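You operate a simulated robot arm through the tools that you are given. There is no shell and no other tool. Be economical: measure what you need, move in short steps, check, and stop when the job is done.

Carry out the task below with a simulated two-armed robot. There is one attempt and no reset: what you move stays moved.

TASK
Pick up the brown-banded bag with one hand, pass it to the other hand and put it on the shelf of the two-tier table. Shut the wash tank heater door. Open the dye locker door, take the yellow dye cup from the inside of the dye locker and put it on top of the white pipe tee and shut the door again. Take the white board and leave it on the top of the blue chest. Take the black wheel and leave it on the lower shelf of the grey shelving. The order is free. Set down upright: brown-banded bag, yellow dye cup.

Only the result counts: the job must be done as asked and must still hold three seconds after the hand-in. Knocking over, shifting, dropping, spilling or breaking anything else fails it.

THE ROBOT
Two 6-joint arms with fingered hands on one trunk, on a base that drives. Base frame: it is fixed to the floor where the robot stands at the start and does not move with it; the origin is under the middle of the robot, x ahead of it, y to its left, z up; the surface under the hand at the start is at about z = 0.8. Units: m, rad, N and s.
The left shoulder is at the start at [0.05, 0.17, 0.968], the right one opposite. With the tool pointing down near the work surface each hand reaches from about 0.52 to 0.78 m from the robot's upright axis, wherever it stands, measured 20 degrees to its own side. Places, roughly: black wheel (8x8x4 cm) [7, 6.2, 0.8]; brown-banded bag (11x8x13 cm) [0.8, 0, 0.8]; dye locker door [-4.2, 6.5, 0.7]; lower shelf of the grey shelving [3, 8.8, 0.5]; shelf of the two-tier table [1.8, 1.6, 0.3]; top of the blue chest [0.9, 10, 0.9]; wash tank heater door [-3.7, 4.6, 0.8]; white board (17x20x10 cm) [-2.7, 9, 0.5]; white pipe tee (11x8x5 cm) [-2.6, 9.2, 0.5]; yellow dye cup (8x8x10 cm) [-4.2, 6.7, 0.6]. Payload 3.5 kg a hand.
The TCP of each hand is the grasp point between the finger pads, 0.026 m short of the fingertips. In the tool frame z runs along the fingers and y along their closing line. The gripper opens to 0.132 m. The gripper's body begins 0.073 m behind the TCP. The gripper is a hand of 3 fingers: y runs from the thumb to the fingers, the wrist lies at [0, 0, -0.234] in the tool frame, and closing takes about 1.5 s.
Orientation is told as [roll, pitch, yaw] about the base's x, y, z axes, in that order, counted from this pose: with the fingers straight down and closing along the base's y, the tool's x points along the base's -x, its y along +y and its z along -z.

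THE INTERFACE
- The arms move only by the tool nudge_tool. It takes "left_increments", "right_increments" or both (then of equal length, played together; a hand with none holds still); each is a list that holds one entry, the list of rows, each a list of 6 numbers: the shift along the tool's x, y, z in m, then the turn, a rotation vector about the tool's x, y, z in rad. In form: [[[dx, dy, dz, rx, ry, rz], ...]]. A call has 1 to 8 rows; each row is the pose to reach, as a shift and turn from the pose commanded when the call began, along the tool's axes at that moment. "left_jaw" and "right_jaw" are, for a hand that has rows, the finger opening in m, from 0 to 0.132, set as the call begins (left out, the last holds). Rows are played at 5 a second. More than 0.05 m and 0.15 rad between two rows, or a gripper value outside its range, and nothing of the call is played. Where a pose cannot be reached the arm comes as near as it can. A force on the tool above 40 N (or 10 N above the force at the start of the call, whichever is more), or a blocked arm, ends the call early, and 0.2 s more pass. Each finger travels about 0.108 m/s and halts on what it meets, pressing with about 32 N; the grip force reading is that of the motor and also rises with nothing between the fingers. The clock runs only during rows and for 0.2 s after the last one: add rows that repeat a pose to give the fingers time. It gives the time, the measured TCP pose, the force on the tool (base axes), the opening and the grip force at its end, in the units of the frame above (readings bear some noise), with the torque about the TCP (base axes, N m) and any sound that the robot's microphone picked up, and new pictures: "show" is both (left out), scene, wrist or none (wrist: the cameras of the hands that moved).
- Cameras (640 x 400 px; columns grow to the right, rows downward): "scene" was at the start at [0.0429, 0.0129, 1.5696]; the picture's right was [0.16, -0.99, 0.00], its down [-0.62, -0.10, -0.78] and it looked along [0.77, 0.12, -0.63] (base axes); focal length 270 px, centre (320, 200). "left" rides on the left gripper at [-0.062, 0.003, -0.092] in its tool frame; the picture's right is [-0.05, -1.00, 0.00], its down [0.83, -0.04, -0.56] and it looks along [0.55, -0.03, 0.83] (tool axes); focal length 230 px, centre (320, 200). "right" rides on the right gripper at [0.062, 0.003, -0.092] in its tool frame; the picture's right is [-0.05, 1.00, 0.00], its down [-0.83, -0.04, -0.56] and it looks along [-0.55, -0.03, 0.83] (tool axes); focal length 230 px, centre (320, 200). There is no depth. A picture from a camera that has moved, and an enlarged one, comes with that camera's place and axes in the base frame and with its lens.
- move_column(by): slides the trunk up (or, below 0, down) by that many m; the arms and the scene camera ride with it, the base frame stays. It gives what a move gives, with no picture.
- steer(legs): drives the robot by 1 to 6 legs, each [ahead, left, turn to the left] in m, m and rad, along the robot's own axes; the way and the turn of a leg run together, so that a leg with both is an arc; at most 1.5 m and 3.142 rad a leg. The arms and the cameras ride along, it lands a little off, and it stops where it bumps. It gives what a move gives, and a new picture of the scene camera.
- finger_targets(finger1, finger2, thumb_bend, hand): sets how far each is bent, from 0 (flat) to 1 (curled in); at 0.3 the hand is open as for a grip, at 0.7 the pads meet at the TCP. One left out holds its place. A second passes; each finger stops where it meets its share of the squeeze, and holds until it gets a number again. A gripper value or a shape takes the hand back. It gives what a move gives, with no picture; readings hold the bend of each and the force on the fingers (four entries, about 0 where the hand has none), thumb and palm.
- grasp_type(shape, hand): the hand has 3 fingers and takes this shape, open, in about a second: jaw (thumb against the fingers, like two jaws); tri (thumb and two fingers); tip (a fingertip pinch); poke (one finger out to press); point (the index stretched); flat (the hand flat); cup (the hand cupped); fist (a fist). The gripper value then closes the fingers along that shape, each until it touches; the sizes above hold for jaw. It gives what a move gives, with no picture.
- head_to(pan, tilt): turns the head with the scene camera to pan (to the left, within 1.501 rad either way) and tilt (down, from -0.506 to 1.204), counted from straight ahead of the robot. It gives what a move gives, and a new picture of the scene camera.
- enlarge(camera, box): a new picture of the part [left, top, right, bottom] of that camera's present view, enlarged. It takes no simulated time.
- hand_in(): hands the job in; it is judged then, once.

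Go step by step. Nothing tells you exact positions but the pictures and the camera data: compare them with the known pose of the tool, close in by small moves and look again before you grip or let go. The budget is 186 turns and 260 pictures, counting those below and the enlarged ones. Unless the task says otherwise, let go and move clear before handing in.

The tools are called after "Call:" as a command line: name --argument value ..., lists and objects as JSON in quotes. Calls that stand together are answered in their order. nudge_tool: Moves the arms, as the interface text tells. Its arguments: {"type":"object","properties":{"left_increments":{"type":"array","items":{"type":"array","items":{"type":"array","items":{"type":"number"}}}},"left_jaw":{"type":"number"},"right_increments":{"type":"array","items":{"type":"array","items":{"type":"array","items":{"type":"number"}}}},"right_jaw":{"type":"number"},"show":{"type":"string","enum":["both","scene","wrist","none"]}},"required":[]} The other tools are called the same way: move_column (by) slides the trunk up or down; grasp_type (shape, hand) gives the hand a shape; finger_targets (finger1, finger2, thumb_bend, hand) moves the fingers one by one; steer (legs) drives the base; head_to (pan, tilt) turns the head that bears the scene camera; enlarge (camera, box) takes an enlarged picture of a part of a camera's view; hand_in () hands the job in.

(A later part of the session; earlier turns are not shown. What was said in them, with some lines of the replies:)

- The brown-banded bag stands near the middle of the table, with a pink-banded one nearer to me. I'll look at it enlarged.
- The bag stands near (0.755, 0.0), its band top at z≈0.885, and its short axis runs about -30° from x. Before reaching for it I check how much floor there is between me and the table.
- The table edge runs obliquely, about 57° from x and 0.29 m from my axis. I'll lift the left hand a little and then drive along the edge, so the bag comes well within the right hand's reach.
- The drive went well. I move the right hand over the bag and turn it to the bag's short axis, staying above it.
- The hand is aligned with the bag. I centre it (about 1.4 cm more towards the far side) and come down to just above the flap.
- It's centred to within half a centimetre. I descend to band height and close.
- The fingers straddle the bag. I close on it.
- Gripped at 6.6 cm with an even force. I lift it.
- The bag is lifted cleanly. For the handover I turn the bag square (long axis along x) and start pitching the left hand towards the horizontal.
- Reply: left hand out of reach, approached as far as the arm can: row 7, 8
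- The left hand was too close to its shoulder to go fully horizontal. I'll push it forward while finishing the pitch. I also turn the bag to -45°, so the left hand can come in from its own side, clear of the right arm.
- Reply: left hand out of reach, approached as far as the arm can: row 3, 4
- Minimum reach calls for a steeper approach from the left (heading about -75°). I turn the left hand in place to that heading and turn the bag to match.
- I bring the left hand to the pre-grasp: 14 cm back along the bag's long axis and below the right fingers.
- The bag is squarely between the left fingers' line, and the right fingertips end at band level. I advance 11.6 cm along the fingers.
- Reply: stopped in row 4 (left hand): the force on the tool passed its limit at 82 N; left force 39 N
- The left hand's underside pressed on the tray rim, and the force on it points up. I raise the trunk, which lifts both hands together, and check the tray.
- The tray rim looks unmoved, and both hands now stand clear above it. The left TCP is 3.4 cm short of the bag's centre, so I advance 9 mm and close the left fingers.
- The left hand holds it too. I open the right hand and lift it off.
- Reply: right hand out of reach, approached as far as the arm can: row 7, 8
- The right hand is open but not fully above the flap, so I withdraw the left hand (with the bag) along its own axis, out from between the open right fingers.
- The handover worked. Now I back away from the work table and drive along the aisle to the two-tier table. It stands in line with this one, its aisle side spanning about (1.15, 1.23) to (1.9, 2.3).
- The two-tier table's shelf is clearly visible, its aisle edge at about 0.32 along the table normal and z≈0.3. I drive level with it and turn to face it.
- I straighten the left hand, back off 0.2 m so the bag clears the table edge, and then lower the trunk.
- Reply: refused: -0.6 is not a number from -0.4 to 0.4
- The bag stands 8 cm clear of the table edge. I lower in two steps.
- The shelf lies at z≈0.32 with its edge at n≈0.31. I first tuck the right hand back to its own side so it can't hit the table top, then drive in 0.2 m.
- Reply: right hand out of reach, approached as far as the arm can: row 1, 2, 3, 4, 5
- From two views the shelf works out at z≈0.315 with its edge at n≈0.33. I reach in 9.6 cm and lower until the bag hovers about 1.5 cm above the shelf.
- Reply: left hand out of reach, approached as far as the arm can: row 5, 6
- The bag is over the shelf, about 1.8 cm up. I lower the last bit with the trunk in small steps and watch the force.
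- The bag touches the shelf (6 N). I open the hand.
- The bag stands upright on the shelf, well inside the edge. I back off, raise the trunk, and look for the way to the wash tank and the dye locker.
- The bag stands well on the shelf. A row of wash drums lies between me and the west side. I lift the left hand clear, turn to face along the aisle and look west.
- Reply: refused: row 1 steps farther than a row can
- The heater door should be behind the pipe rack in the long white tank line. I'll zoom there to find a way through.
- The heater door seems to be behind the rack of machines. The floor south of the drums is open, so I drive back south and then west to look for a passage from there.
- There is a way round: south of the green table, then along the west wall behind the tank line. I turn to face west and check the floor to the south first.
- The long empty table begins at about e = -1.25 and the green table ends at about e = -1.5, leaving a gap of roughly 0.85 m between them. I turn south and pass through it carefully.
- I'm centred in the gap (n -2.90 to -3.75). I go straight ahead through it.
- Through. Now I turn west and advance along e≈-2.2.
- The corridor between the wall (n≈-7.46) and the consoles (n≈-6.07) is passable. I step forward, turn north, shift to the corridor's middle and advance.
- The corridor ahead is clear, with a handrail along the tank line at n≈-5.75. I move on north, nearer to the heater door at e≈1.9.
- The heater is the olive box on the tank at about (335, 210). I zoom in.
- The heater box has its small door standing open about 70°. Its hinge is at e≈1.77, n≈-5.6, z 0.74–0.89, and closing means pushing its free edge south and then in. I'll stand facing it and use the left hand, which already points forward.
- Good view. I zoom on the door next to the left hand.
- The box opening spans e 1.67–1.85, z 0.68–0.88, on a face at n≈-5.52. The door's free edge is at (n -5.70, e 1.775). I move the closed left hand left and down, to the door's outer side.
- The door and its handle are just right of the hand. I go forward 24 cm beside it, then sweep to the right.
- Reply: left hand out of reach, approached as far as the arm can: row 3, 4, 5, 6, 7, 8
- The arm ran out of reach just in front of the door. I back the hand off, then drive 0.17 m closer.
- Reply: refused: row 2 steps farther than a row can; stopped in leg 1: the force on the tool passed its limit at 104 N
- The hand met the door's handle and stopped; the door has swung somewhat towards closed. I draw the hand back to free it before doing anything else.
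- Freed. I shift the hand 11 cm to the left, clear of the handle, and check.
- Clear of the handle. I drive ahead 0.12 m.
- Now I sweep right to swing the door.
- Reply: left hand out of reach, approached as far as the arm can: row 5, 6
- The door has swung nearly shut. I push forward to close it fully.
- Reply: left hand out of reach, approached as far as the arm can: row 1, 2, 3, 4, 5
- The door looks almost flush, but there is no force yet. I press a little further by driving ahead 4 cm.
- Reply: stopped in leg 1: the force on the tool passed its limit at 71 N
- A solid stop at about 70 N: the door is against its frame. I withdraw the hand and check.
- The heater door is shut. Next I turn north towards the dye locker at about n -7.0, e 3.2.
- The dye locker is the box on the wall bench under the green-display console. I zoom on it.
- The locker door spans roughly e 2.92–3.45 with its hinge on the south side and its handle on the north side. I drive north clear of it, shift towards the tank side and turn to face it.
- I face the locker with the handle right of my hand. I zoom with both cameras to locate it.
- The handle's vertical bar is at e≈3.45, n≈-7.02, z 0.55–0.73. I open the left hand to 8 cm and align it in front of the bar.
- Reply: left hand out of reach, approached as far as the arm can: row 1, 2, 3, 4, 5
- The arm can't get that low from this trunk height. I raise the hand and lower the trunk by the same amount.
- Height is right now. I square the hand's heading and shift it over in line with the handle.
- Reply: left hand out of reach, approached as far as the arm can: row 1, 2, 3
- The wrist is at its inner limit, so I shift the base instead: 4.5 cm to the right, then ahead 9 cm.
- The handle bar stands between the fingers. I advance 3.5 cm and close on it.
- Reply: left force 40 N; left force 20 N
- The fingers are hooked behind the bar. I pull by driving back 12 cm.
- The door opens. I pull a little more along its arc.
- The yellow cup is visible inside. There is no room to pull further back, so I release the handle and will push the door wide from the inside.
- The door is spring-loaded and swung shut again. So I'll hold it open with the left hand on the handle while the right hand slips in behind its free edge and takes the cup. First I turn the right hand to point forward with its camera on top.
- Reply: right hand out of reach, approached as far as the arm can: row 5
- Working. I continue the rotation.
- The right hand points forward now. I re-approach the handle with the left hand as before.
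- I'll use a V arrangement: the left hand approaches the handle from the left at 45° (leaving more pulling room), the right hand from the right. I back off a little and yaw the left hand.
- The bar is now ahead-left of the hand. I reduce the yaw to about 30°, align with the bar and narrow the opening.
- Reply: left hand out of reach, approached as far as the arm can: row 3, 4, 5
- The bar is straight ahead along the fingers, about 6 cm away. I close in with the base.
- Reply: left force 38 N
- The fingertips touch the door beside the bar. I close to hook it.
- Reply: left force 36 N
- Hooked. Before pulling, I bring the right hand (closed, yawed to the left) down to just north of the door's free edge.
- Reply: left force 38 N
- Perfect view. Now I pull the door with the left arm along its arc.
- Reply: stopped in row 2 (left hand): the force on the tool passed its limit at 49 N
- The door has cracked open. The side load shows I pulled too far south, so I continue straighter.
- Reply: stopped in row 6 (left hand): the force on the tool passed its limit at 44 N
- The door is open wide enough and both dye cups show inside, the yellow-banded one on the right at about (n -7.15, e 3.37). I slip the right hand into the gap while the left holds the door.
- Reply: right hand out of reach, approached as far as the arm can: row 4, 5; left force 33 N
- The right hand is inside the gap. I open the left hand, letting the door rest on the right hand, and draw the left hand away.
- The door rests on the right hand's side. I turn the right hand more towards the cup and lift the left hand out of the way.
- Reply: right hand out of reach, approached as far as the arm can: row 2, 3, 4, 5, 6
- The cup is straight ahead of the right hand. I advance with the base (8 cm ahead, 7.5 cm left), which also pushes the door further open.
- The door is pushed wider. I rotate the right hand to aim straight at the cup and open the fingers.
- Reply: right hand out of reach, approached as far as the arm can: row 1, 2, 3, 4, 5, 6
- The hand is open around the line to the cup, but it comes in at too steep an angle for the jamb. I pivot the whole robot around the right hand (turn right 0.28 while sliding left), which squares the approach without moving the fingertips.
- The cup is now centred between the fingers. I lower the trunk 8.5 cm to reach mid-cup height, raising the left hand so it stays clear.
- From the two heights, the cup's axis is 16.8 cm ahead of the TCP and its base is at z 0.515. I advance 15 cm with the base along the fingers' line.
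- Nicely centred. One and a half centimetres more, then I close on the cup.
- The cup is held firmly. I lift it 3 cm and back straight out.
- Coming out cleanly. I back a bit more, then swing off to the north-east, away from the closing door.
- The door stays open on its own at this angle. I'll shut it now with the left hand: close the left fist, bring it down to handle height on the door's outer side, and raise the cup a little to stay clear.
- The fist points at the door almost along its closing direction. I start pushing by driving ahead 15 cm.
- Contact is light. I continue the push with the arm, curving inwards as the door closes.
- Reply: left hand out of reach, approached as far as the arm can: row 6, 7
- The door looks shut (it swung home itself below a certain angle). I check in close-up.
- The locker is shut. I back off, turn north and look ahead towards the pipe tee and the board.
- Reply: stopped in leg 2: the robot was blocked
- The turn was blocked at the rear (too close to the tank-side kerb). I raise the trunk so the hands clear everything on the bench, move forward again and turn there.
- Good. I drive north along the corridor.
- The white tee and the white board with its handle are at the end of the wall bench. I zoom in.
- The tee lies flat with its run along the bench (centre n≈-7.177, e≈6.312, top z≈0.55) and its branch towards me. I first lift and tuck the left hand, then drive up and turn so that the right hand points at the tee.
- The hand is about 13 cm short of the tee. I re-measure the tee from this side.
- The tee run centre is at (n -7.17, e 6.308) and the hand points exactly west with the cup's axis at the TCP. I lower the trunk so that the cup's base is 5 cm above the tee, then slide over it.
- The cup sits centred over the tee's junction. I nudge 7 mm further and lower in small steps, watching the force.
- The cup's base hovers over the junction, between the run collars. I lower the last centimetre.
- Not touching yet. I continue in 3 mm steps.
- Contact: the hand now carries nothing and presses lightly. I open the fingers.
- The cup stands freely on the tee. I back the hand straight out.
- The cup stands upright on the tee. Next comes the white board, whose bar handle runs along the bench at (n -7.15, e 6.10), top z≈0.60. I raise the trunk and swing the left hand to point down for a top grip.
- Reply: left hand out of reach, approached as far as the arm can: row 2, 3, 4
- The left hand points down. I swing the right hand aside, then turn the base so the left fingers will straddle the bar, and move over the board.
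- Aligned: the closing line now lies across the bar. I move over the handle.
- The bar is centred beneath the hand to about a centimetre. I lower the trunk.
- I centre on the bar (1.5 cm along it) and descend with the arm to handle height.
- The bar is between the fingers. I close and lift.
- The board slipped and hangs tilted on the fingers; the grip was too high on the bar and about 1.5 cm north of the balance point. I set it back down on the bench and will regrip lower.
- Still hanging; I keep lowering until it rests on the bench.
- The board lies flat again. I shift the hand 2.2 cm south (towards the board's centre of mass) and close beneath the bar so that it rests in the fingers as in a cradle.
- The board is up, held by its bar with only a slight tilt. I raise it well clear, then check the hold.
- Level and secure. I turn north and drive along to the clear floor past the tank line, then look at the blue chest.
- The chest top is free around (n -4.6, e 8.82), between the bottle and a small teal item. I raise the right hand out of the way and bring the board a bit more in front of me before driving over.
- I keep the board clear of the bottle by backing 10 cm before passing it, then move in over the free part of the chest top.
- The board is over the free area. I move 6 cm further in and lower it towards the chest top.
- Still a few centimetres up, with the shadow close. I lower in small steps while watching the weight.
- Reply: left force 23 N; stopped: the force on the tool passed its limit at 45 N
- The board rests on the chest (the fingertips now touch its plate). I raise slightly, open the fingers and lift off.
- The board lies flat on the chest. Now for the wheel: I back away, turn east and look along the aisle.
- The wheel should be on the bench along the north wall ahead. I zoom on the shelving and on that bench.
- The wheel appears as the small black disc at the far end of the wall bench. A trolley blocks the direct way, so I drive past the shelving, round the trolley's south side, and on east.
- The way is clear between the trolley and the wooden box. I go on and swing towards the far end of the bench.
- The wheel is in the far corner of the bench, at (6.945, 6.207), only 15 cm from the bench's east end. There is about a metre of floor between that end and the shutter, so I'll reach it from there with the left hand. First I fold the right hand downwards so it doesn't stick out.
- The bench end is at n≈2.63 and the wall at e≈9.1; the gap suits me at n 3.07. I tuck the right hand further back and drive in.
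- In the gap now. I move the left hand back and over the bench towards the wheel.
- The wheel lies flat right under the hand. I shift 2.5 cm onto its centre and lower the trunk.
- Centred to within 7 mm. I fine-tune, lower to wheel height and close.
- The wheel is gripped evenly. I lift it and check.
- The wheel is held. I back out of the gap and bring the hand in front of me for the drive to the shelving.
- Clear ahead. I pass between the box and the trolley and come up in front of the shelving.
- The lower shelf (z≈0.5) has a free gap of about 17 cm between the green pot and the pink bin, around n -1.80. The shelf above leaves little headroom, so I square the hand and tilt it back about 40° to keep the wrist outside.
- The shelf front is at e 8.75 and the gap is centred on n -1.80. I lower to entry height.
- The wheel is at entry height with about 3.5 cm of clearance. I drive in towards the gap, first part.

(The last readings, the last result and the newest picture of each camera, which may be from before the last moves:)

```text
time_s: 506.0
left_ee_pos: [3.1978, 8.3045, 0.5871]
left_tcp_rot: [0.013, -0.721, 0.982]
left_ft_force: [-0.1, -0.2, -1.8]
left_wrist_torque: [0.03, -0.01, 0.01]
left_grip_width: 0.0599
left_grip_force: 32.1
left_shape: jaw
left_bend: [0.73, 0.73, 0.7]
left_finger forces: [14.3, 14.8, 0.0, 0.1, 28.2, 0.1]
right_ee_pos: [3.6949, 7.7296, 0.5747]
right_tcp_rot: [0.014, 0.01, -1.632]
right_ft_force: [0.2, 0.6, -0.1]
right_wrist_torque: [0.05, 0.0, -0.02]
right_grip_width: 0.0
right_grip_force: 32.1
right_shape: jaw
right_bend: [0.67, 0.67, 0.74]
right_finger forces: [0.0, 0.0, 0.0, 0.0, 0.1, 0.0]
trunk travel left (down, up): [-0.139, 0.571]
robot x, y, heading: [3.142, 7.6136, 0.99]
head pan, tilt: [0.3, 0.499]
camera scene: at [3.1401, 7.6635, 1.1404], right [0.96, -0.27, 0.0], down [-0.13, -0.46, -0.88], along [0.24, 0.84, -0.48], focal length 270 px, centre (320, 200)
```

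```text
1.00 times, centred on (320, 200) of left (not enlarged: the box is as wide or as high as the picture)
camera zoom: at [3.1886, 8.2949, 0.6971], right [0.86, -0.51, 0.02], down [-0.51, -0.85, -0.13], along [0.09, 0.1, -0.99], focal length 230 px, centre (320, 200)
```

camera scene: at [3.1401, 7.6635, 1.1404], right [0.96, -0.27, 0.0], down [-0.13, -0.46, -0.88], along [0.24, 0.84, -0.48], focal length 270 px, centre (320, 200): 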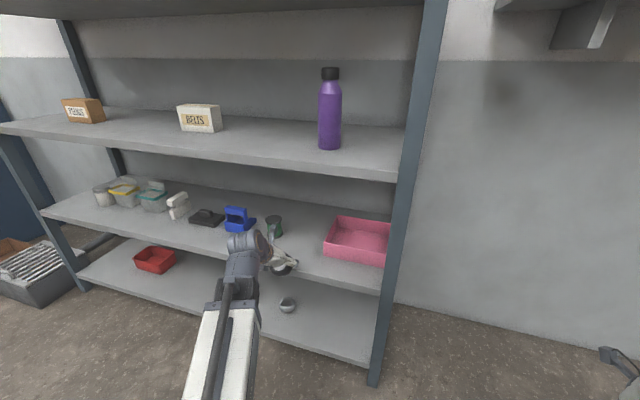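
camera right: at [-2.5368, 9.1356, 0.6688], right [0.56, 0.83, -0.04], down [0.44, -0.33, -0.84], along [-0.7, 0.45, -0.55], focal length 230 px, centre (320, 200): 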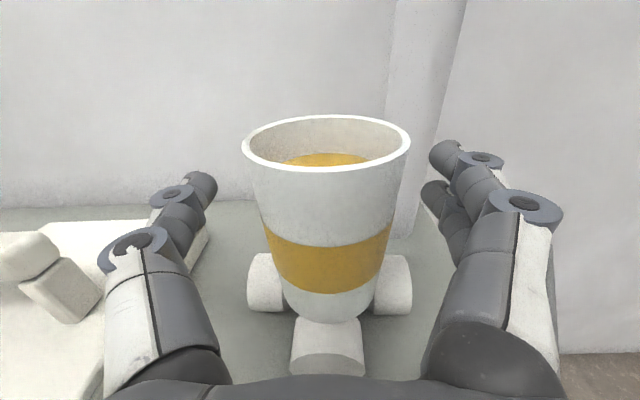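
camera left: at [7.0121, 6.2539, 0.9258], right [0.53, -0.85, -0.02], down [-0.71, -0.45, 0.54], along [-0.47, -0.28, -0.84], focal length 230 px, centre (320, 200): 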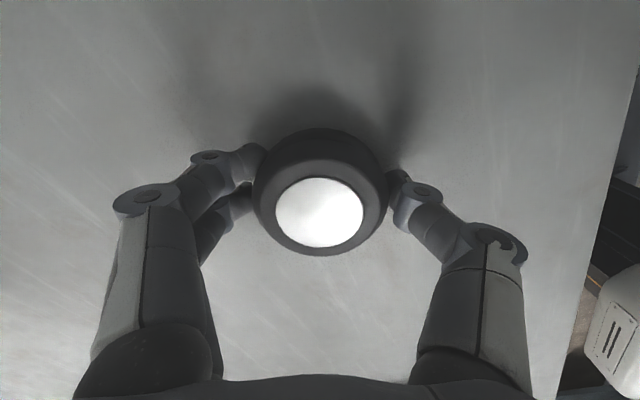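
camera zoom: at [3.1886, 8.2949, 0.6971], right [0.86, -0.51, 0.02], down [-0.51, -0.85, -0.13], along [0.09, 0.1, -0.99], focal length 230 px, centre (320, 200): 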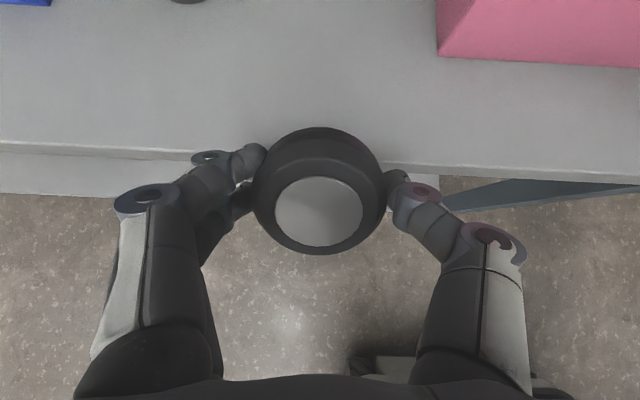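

Centred on the gap, with the pink bin and green pot on either side. I advance the last 12 cm.

Call:
steer --legs '[[0.122, 0, 0]]'

Call:
enlarge --camera "left" --box '[0, 0, 640, 400]'

Call:
enlarge --camera "scene" --box '[200, 130, 400, 300]'

```text
time_s: 507.3
left_ee_pos: [3.2674, 8.4071, 0.5865]
left_tcp_rot: [0.013, -0.719, 0.982]
left_ft_force: [0.0, -0.9, -1.3]
left_wrist_torque: [0.0, -0.01, -0.04]
left_grip_width: 0.0604
left_grip_force: 31.7
left_shape: jaw
left_bend: [0.73, 0.73, 0.7]
left_finger forces: [14.1, 14.9, 0.1, 0.0, 28.3, 0.0]
right_ee_pos: [3.7643, 7.8329, 0.5743]
right_tcp_rot: [0.013, 0.009, -1.635]
right_ft_force: [-1.2, 0.2, 0.3]
right_wrist_torque: [0.0, 0.01, 0.03]
right_grip_width: 0.0
right_grip_force: 32.0
right_shape: jaw
right_bend: [0.67, 0.67, 0.74]
right_finger forces: [0.0, 0.0, 0.0, 0.0, 0.1, 0.1]
trunk travel left (down, up): [-0.139, 0.571]
robot x, y, heading: [3.2104, 7.7128, 0.991]
head pan, tilt: [0.3, 0.499]
camera scene: at [3.2073, 7.7666, 1.1404], right [0.96, -0.27, 0.0], down [-0.13, -0.46, -0.88], along [0.24, 0.84, -0.48], focal length 270 px, centre (320, 200)
```

scene: 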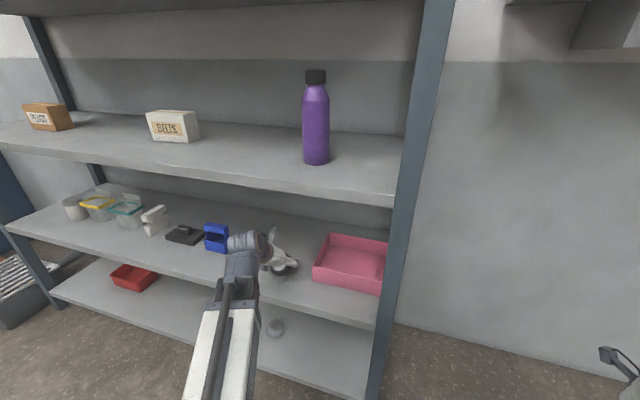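

```text
1.00 times, centred on (320, 200) of left (not enlarged: the box is as wide or as high as the picture)
camera zoom: at [3.256, 8.398, 0.6971], right [0.86, -0.51, 0.02], down [-0.51, -0.85, -0.13], along [0.09, 0.1, -0.99], focal length 230 px, centre (320, 200)
```

zoom: 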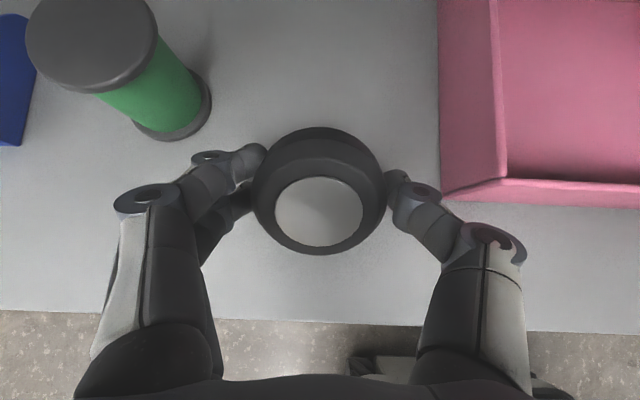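

```text
2.35 times, centred on (300, 215) of scene
camera zoom: at [3.2073, 7.7666, 1.1404], right [0.96, -0.27, 0.0], down [-0.13, -0.46, -0.88], along [0.24, 0.84, -0.48], focal length 635 px, centre (367, 165)
```

zoom: 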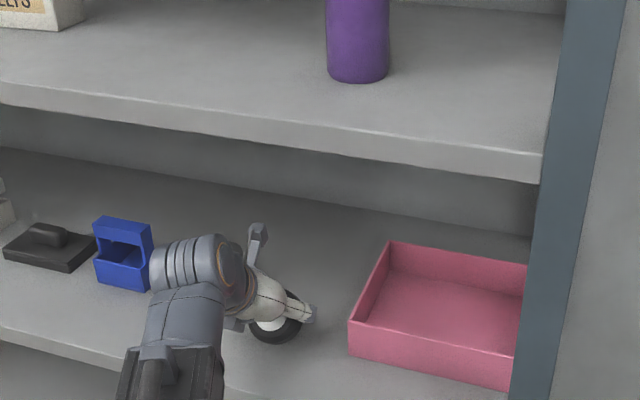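

Everything is clear around the wheel. I lower until its edge touches the shelf.

Call:
move_column --by -0.03

Call:
move_column --by -0.005

Call:
enlarge --camera "left" --box '[0, 0, 640, 400]'

```text
time_s: 507.9
left_ee_pos: [3.2692, 8.4125, 0.5688]
left_tcp_rot: [0.019, -0.745, 0.979]
left_ft_force: [2.0, 1.4, 12.9]
left_wrist_torque: [-0.08, 0.06, -0.02]
left_grip_width: 0.0605
left_grip_force: 31.9
left_shape: jaw
left_bend: [0.73, 0.74, 0.7]
left_finger forces: [16.5, 17.7, 0.0, 0.0, 32.5, 0.0]
right_ee_pos: [3.7634, 7.8335, 0.5479]
right_tcp_rot: [0.014, 0.008, -1.635]
right_ft_force: [0.6, 0.5, 0.3]
right_wrist_torque: [0.0, -0.02, 0.02]
right_grip_width: 0.0001
right_grip_force: 32.1
right_shape: jaw
right_bend: [0.67, 0.67, 0.74]
right_finger forces: [0.0, 0.1, 0.1, 0.0, 0.0, 0.0]
trunk travel left (down, up): [-0.111, 0.599]
robot x, y, heading: [3.209, 7.7114, 0.995]
head pan, tilt: [0.3, 0.499]
stopped: the force on the tool passed its limit at 48 N (the readings are from after the stop); the commanded pose is now the measured one
```

```text
time_s: 508.4
left_ee_pos: [3.2693, 8.4122, 0.5652]
left_tcp_rot: [0.022, -0.751, 0.979]
left_ft_force: [9.7, 15.5, 32.7]
left_wrist_torque: [0.16, -0.05, 0.0]
left_grip_width: 0.0606
left_grip_force: 31.8
left_shape: jaw
left_bend: [0.73, 0.74, 0.7]
left_finger forces: [20.2, 17.2, 0.0, 0.0, 34.4, 0.0]
right_ee_pos: [3.7637, 7.8319, 0.5433]
right_tcp_rot: [0.015, 0.011, -1.634]
right_ft_force: [-0.4, 0.2, -0.1]
right_wrist_torque: [0.01, -0.01, 0.0]
right_grip_width: 0.0001
right_grip_force: 31.7
right_shape: jaw
right_bend: [0.67, 0.67, 0.74]
right_finger forces: [0.0, 0.1, 0.0, 0.0, 0.1, 0.0]
trunk travel left (down, up): [-0.106, 0.604]
robot x, y, heading: [3.204, 7.7125, 0.995]
head pan, tilt: [0.3, 0.499]
```

```text
1.00 times, centred on (320, 200) of left (not enlarged: the box is as wide or as high as the picture)
camera zoom: at [3.2582, 8.3996, 0.6752], right [0.86, -0.51, 0.02], down [-0.5, -0.85, -0.16], along [0.1, 0.13, -0.99], focal length 230 px, centre (320, 200)
```

zoom: 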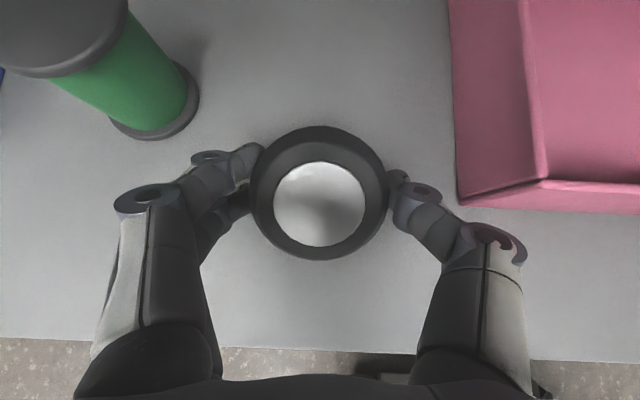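

The wheel touches and has swung flatter in the grip. I relieve the pressure slightly and open.

Call:
move_column --by 0.006

Call:
nudge_tool --left_increments '[[[0, 0, 0, 0, 0, 0], [0, 0, 0, 0, 0, 0], [0, 0, 0, 0, 0, 0], [0, 0, 0, 0, 0, 0], [0, 0, 0, 0, 0, 0], [0, 0, 0, 0, 0, 0]]]' --left_jaw 0.1 --show "wrist"

```text
time_s: 509.0
left_ee_pos: [3.2699, 8.4114, 0.569]
left_tcp_rot: [0.019, -0.743, 0.98]
left_ft_force: [7.2, 8.4, 21.4]
left_wrist_torque: [0.1, -0.12, 0.0]
left_grip_width: 0.0601
left_grip_force: 31.9
left_shape: jaw
left_bend: [0.73, 0.74, 0.7]
left_finger forces: [17.1, 17.0, 0.0, 0.1, 34.0, 0.0]
right_ee_pos: [3.763, 7.8325, 0.5484]
right_tcp_rot: [0.014, 0.01, -1.632]
right_ft_force: [-0.4, 0.6, -0.2]
right_wrist_torque: [-0.01, -0.02, 0.02]
right_grip_width: 0.0
right_grip_force: 31.9
right_shape: jaw
right_bend: [0.67, 0.67, 0.74]
right_finger forces: [0.0, 0.1, 0.0, 0.0, 0.1, 0.0]
trunk travel left (down, up): [-0.112, 0.598]
robot x, y, heading: [3.2025, 7.7125, 0.995]
head pan, tilt: [0.3, 0.499]
```

```text
time_s: 510.4
left_ee_pos: [3.269, 8.4116, 0.5674]
left_tcp_rot: [0.019, -0.74, 0.978]
left_ft_force: [-0.2, 0.4, 0.6]
left_wrist_torque: [0.01, 0.02, 0.04]
left_grip_width: 0.0998
left_grip_force: 0.0
left_shape: jaw
left_bend: [0.63, 0.63, 0.6]
left_finger forces: [0.0, 0.1, 0.1, 0.0, 0.0, 0.0]
right_ee_pos: [3.7634, 7.8329, 0.5476]
right_tcp_rot: [0.014, 0.009, -1.634]
right_ft_force: [0.8, -0.7, 0.3]
right_wrist_torque: [0.01, 0.0, -0.02]
right_grip_width: 0.0
right_grip_force: 31.8
right_shape: jaw
right_bend: [0.67, 0.67, 0.74]
right_finger forces: [0.1, 0.1, 0.1, 0.0, 0.0, 0.0]
trunk travel left (down, up): [-0.112, 0.598]
robot x, y, heading: [3.2064, 7.7163, 0.996]
head pan, tilt: [0.3, 0.499]
camera left: at [3.2573, 8.3996, 0.6772], right [0.86, -0.51, 0.02], down [-0.51, -0.85, -0.15], along [0.1, 0.12, -0.99], focal length 230 px, centre (320, 200)
```

left: 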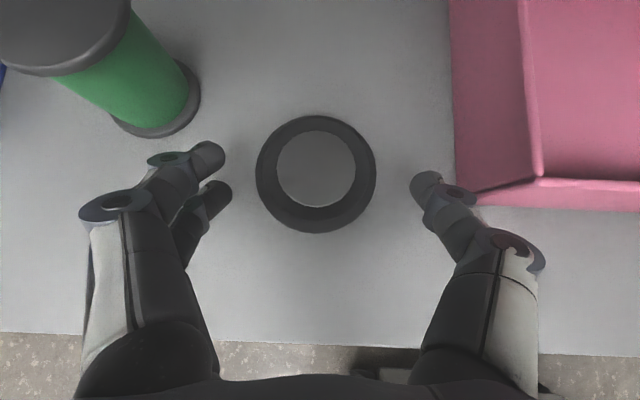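

The wheel lies flat on the lower shelf. I back the hand straight out.

Call:
steer --legs '[[-0.15, 0, 0], [-0.35, 0, 0]]'

Call:
enlarge --camera "scene" --box '[160, 120, 440, 300]'

```text
time_s: 513.6
left_ee_pos: [2.9947, 7.9912, 0.5681]
left_tcp_rot: [0.018, -0.74, 0.98]
left_ft_force: [-0.2, -0.4, -0.8]
left_wrist_torque: [-0.04, 0.02, 0.02]
left_grip_width: 0.0999
left_grip_force: 0.0
left_shape: jaw
left_bend: [0.63, 0.63, 0.6]
left_finger forces: [0.0, 0.0, 0.1, 0.0, 0.0, 0.0]
right_ee_pos: [3.4879, 7.4113, 0.5486]
right_tcp_rot: [0.014, 0.011, -1.637]
right_ft_force: [-0.2, 0.5, 0.5]
right_wrist_torque: [0.02, -0.02, 0.03]
right_grip_width: 0.0002
right_grip_force: 32.0
right_shape: jaw
right_bend: [0.67, 0.67, 0.74]
right_finger forces: [0.0, 0.0, 0.0, 0.0, 0.0, 0.0]
trunk travel left (down, up): [-0.112, 0.598]
robot x, y, heading: [2.9314, 7.2944, 0.991]
head pan, tilt: [0.3, 0.499]
camera scene: at [2.9328, 7.3467, 1.114], right [0.96, -0.28, 0.0], down [-0.13, -0.46, -0.88], along [0.24, 0.84, -0.48], focal length 270 px, centre (320, 200)
```

scene: 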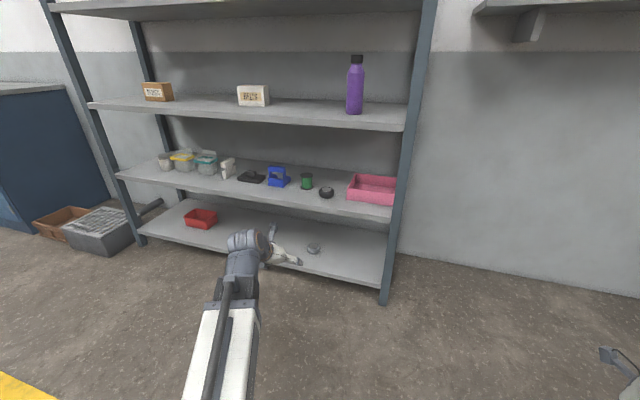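

```text
2.22 times, centred on (300, 210) of scene
camera zoom: at [2.9328, 7.3467, 1.114], right [0.96, -0.28, 0.0], down [-0.13, -0.46, -0.88], along [0.24, 0.84, -0.48], focal length 600 px, centre (364, 178)
```

zoom: 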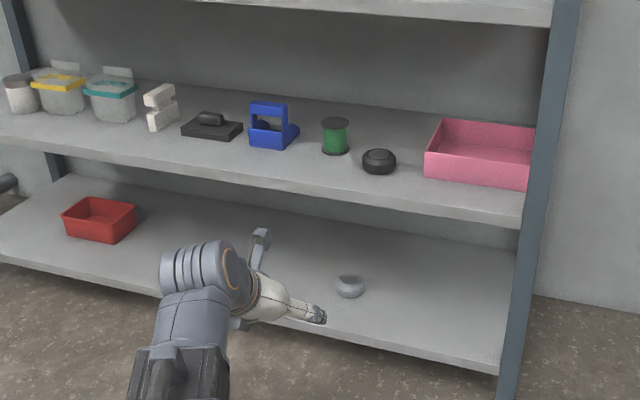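

All five jobs are done and both hands are clear, so I hand in.

Call:
hand_in

```text
The job is handed in.
```

I finished all five parts and handed the job in, but I haven't seen the verdict.

- **Bag:** the brown-banded bag went from the right hand to the left and stands upright on the two-tier table's shelf.
- **Heater door:** the wash tank heater door is shut.
- **Dye cup and locker:** the yellow cup stands upright on the white pipe tee, and the dye locker door is shut again.
- **White board:** it lies flat on top of the blue chest.
- **Black wheel:** it lies flat on the shelving's shelf at about z 0.5, between a green pot and a pink bin. There is one shelf below it. I took the 0.5 shelf as "lower" because it matches the height you gave.

**Contacts along the way:**
- The left hand pressed on a bin rim during the bag handover. The bin did not appear to move.
- The left hand hit the heater door's handle at about 100 N before the door was closed.
- The base was blocked once while turning near the tank-side kerb.
- The white board slipped and tilted in the grip once. I set it back on the bench and regripped it.
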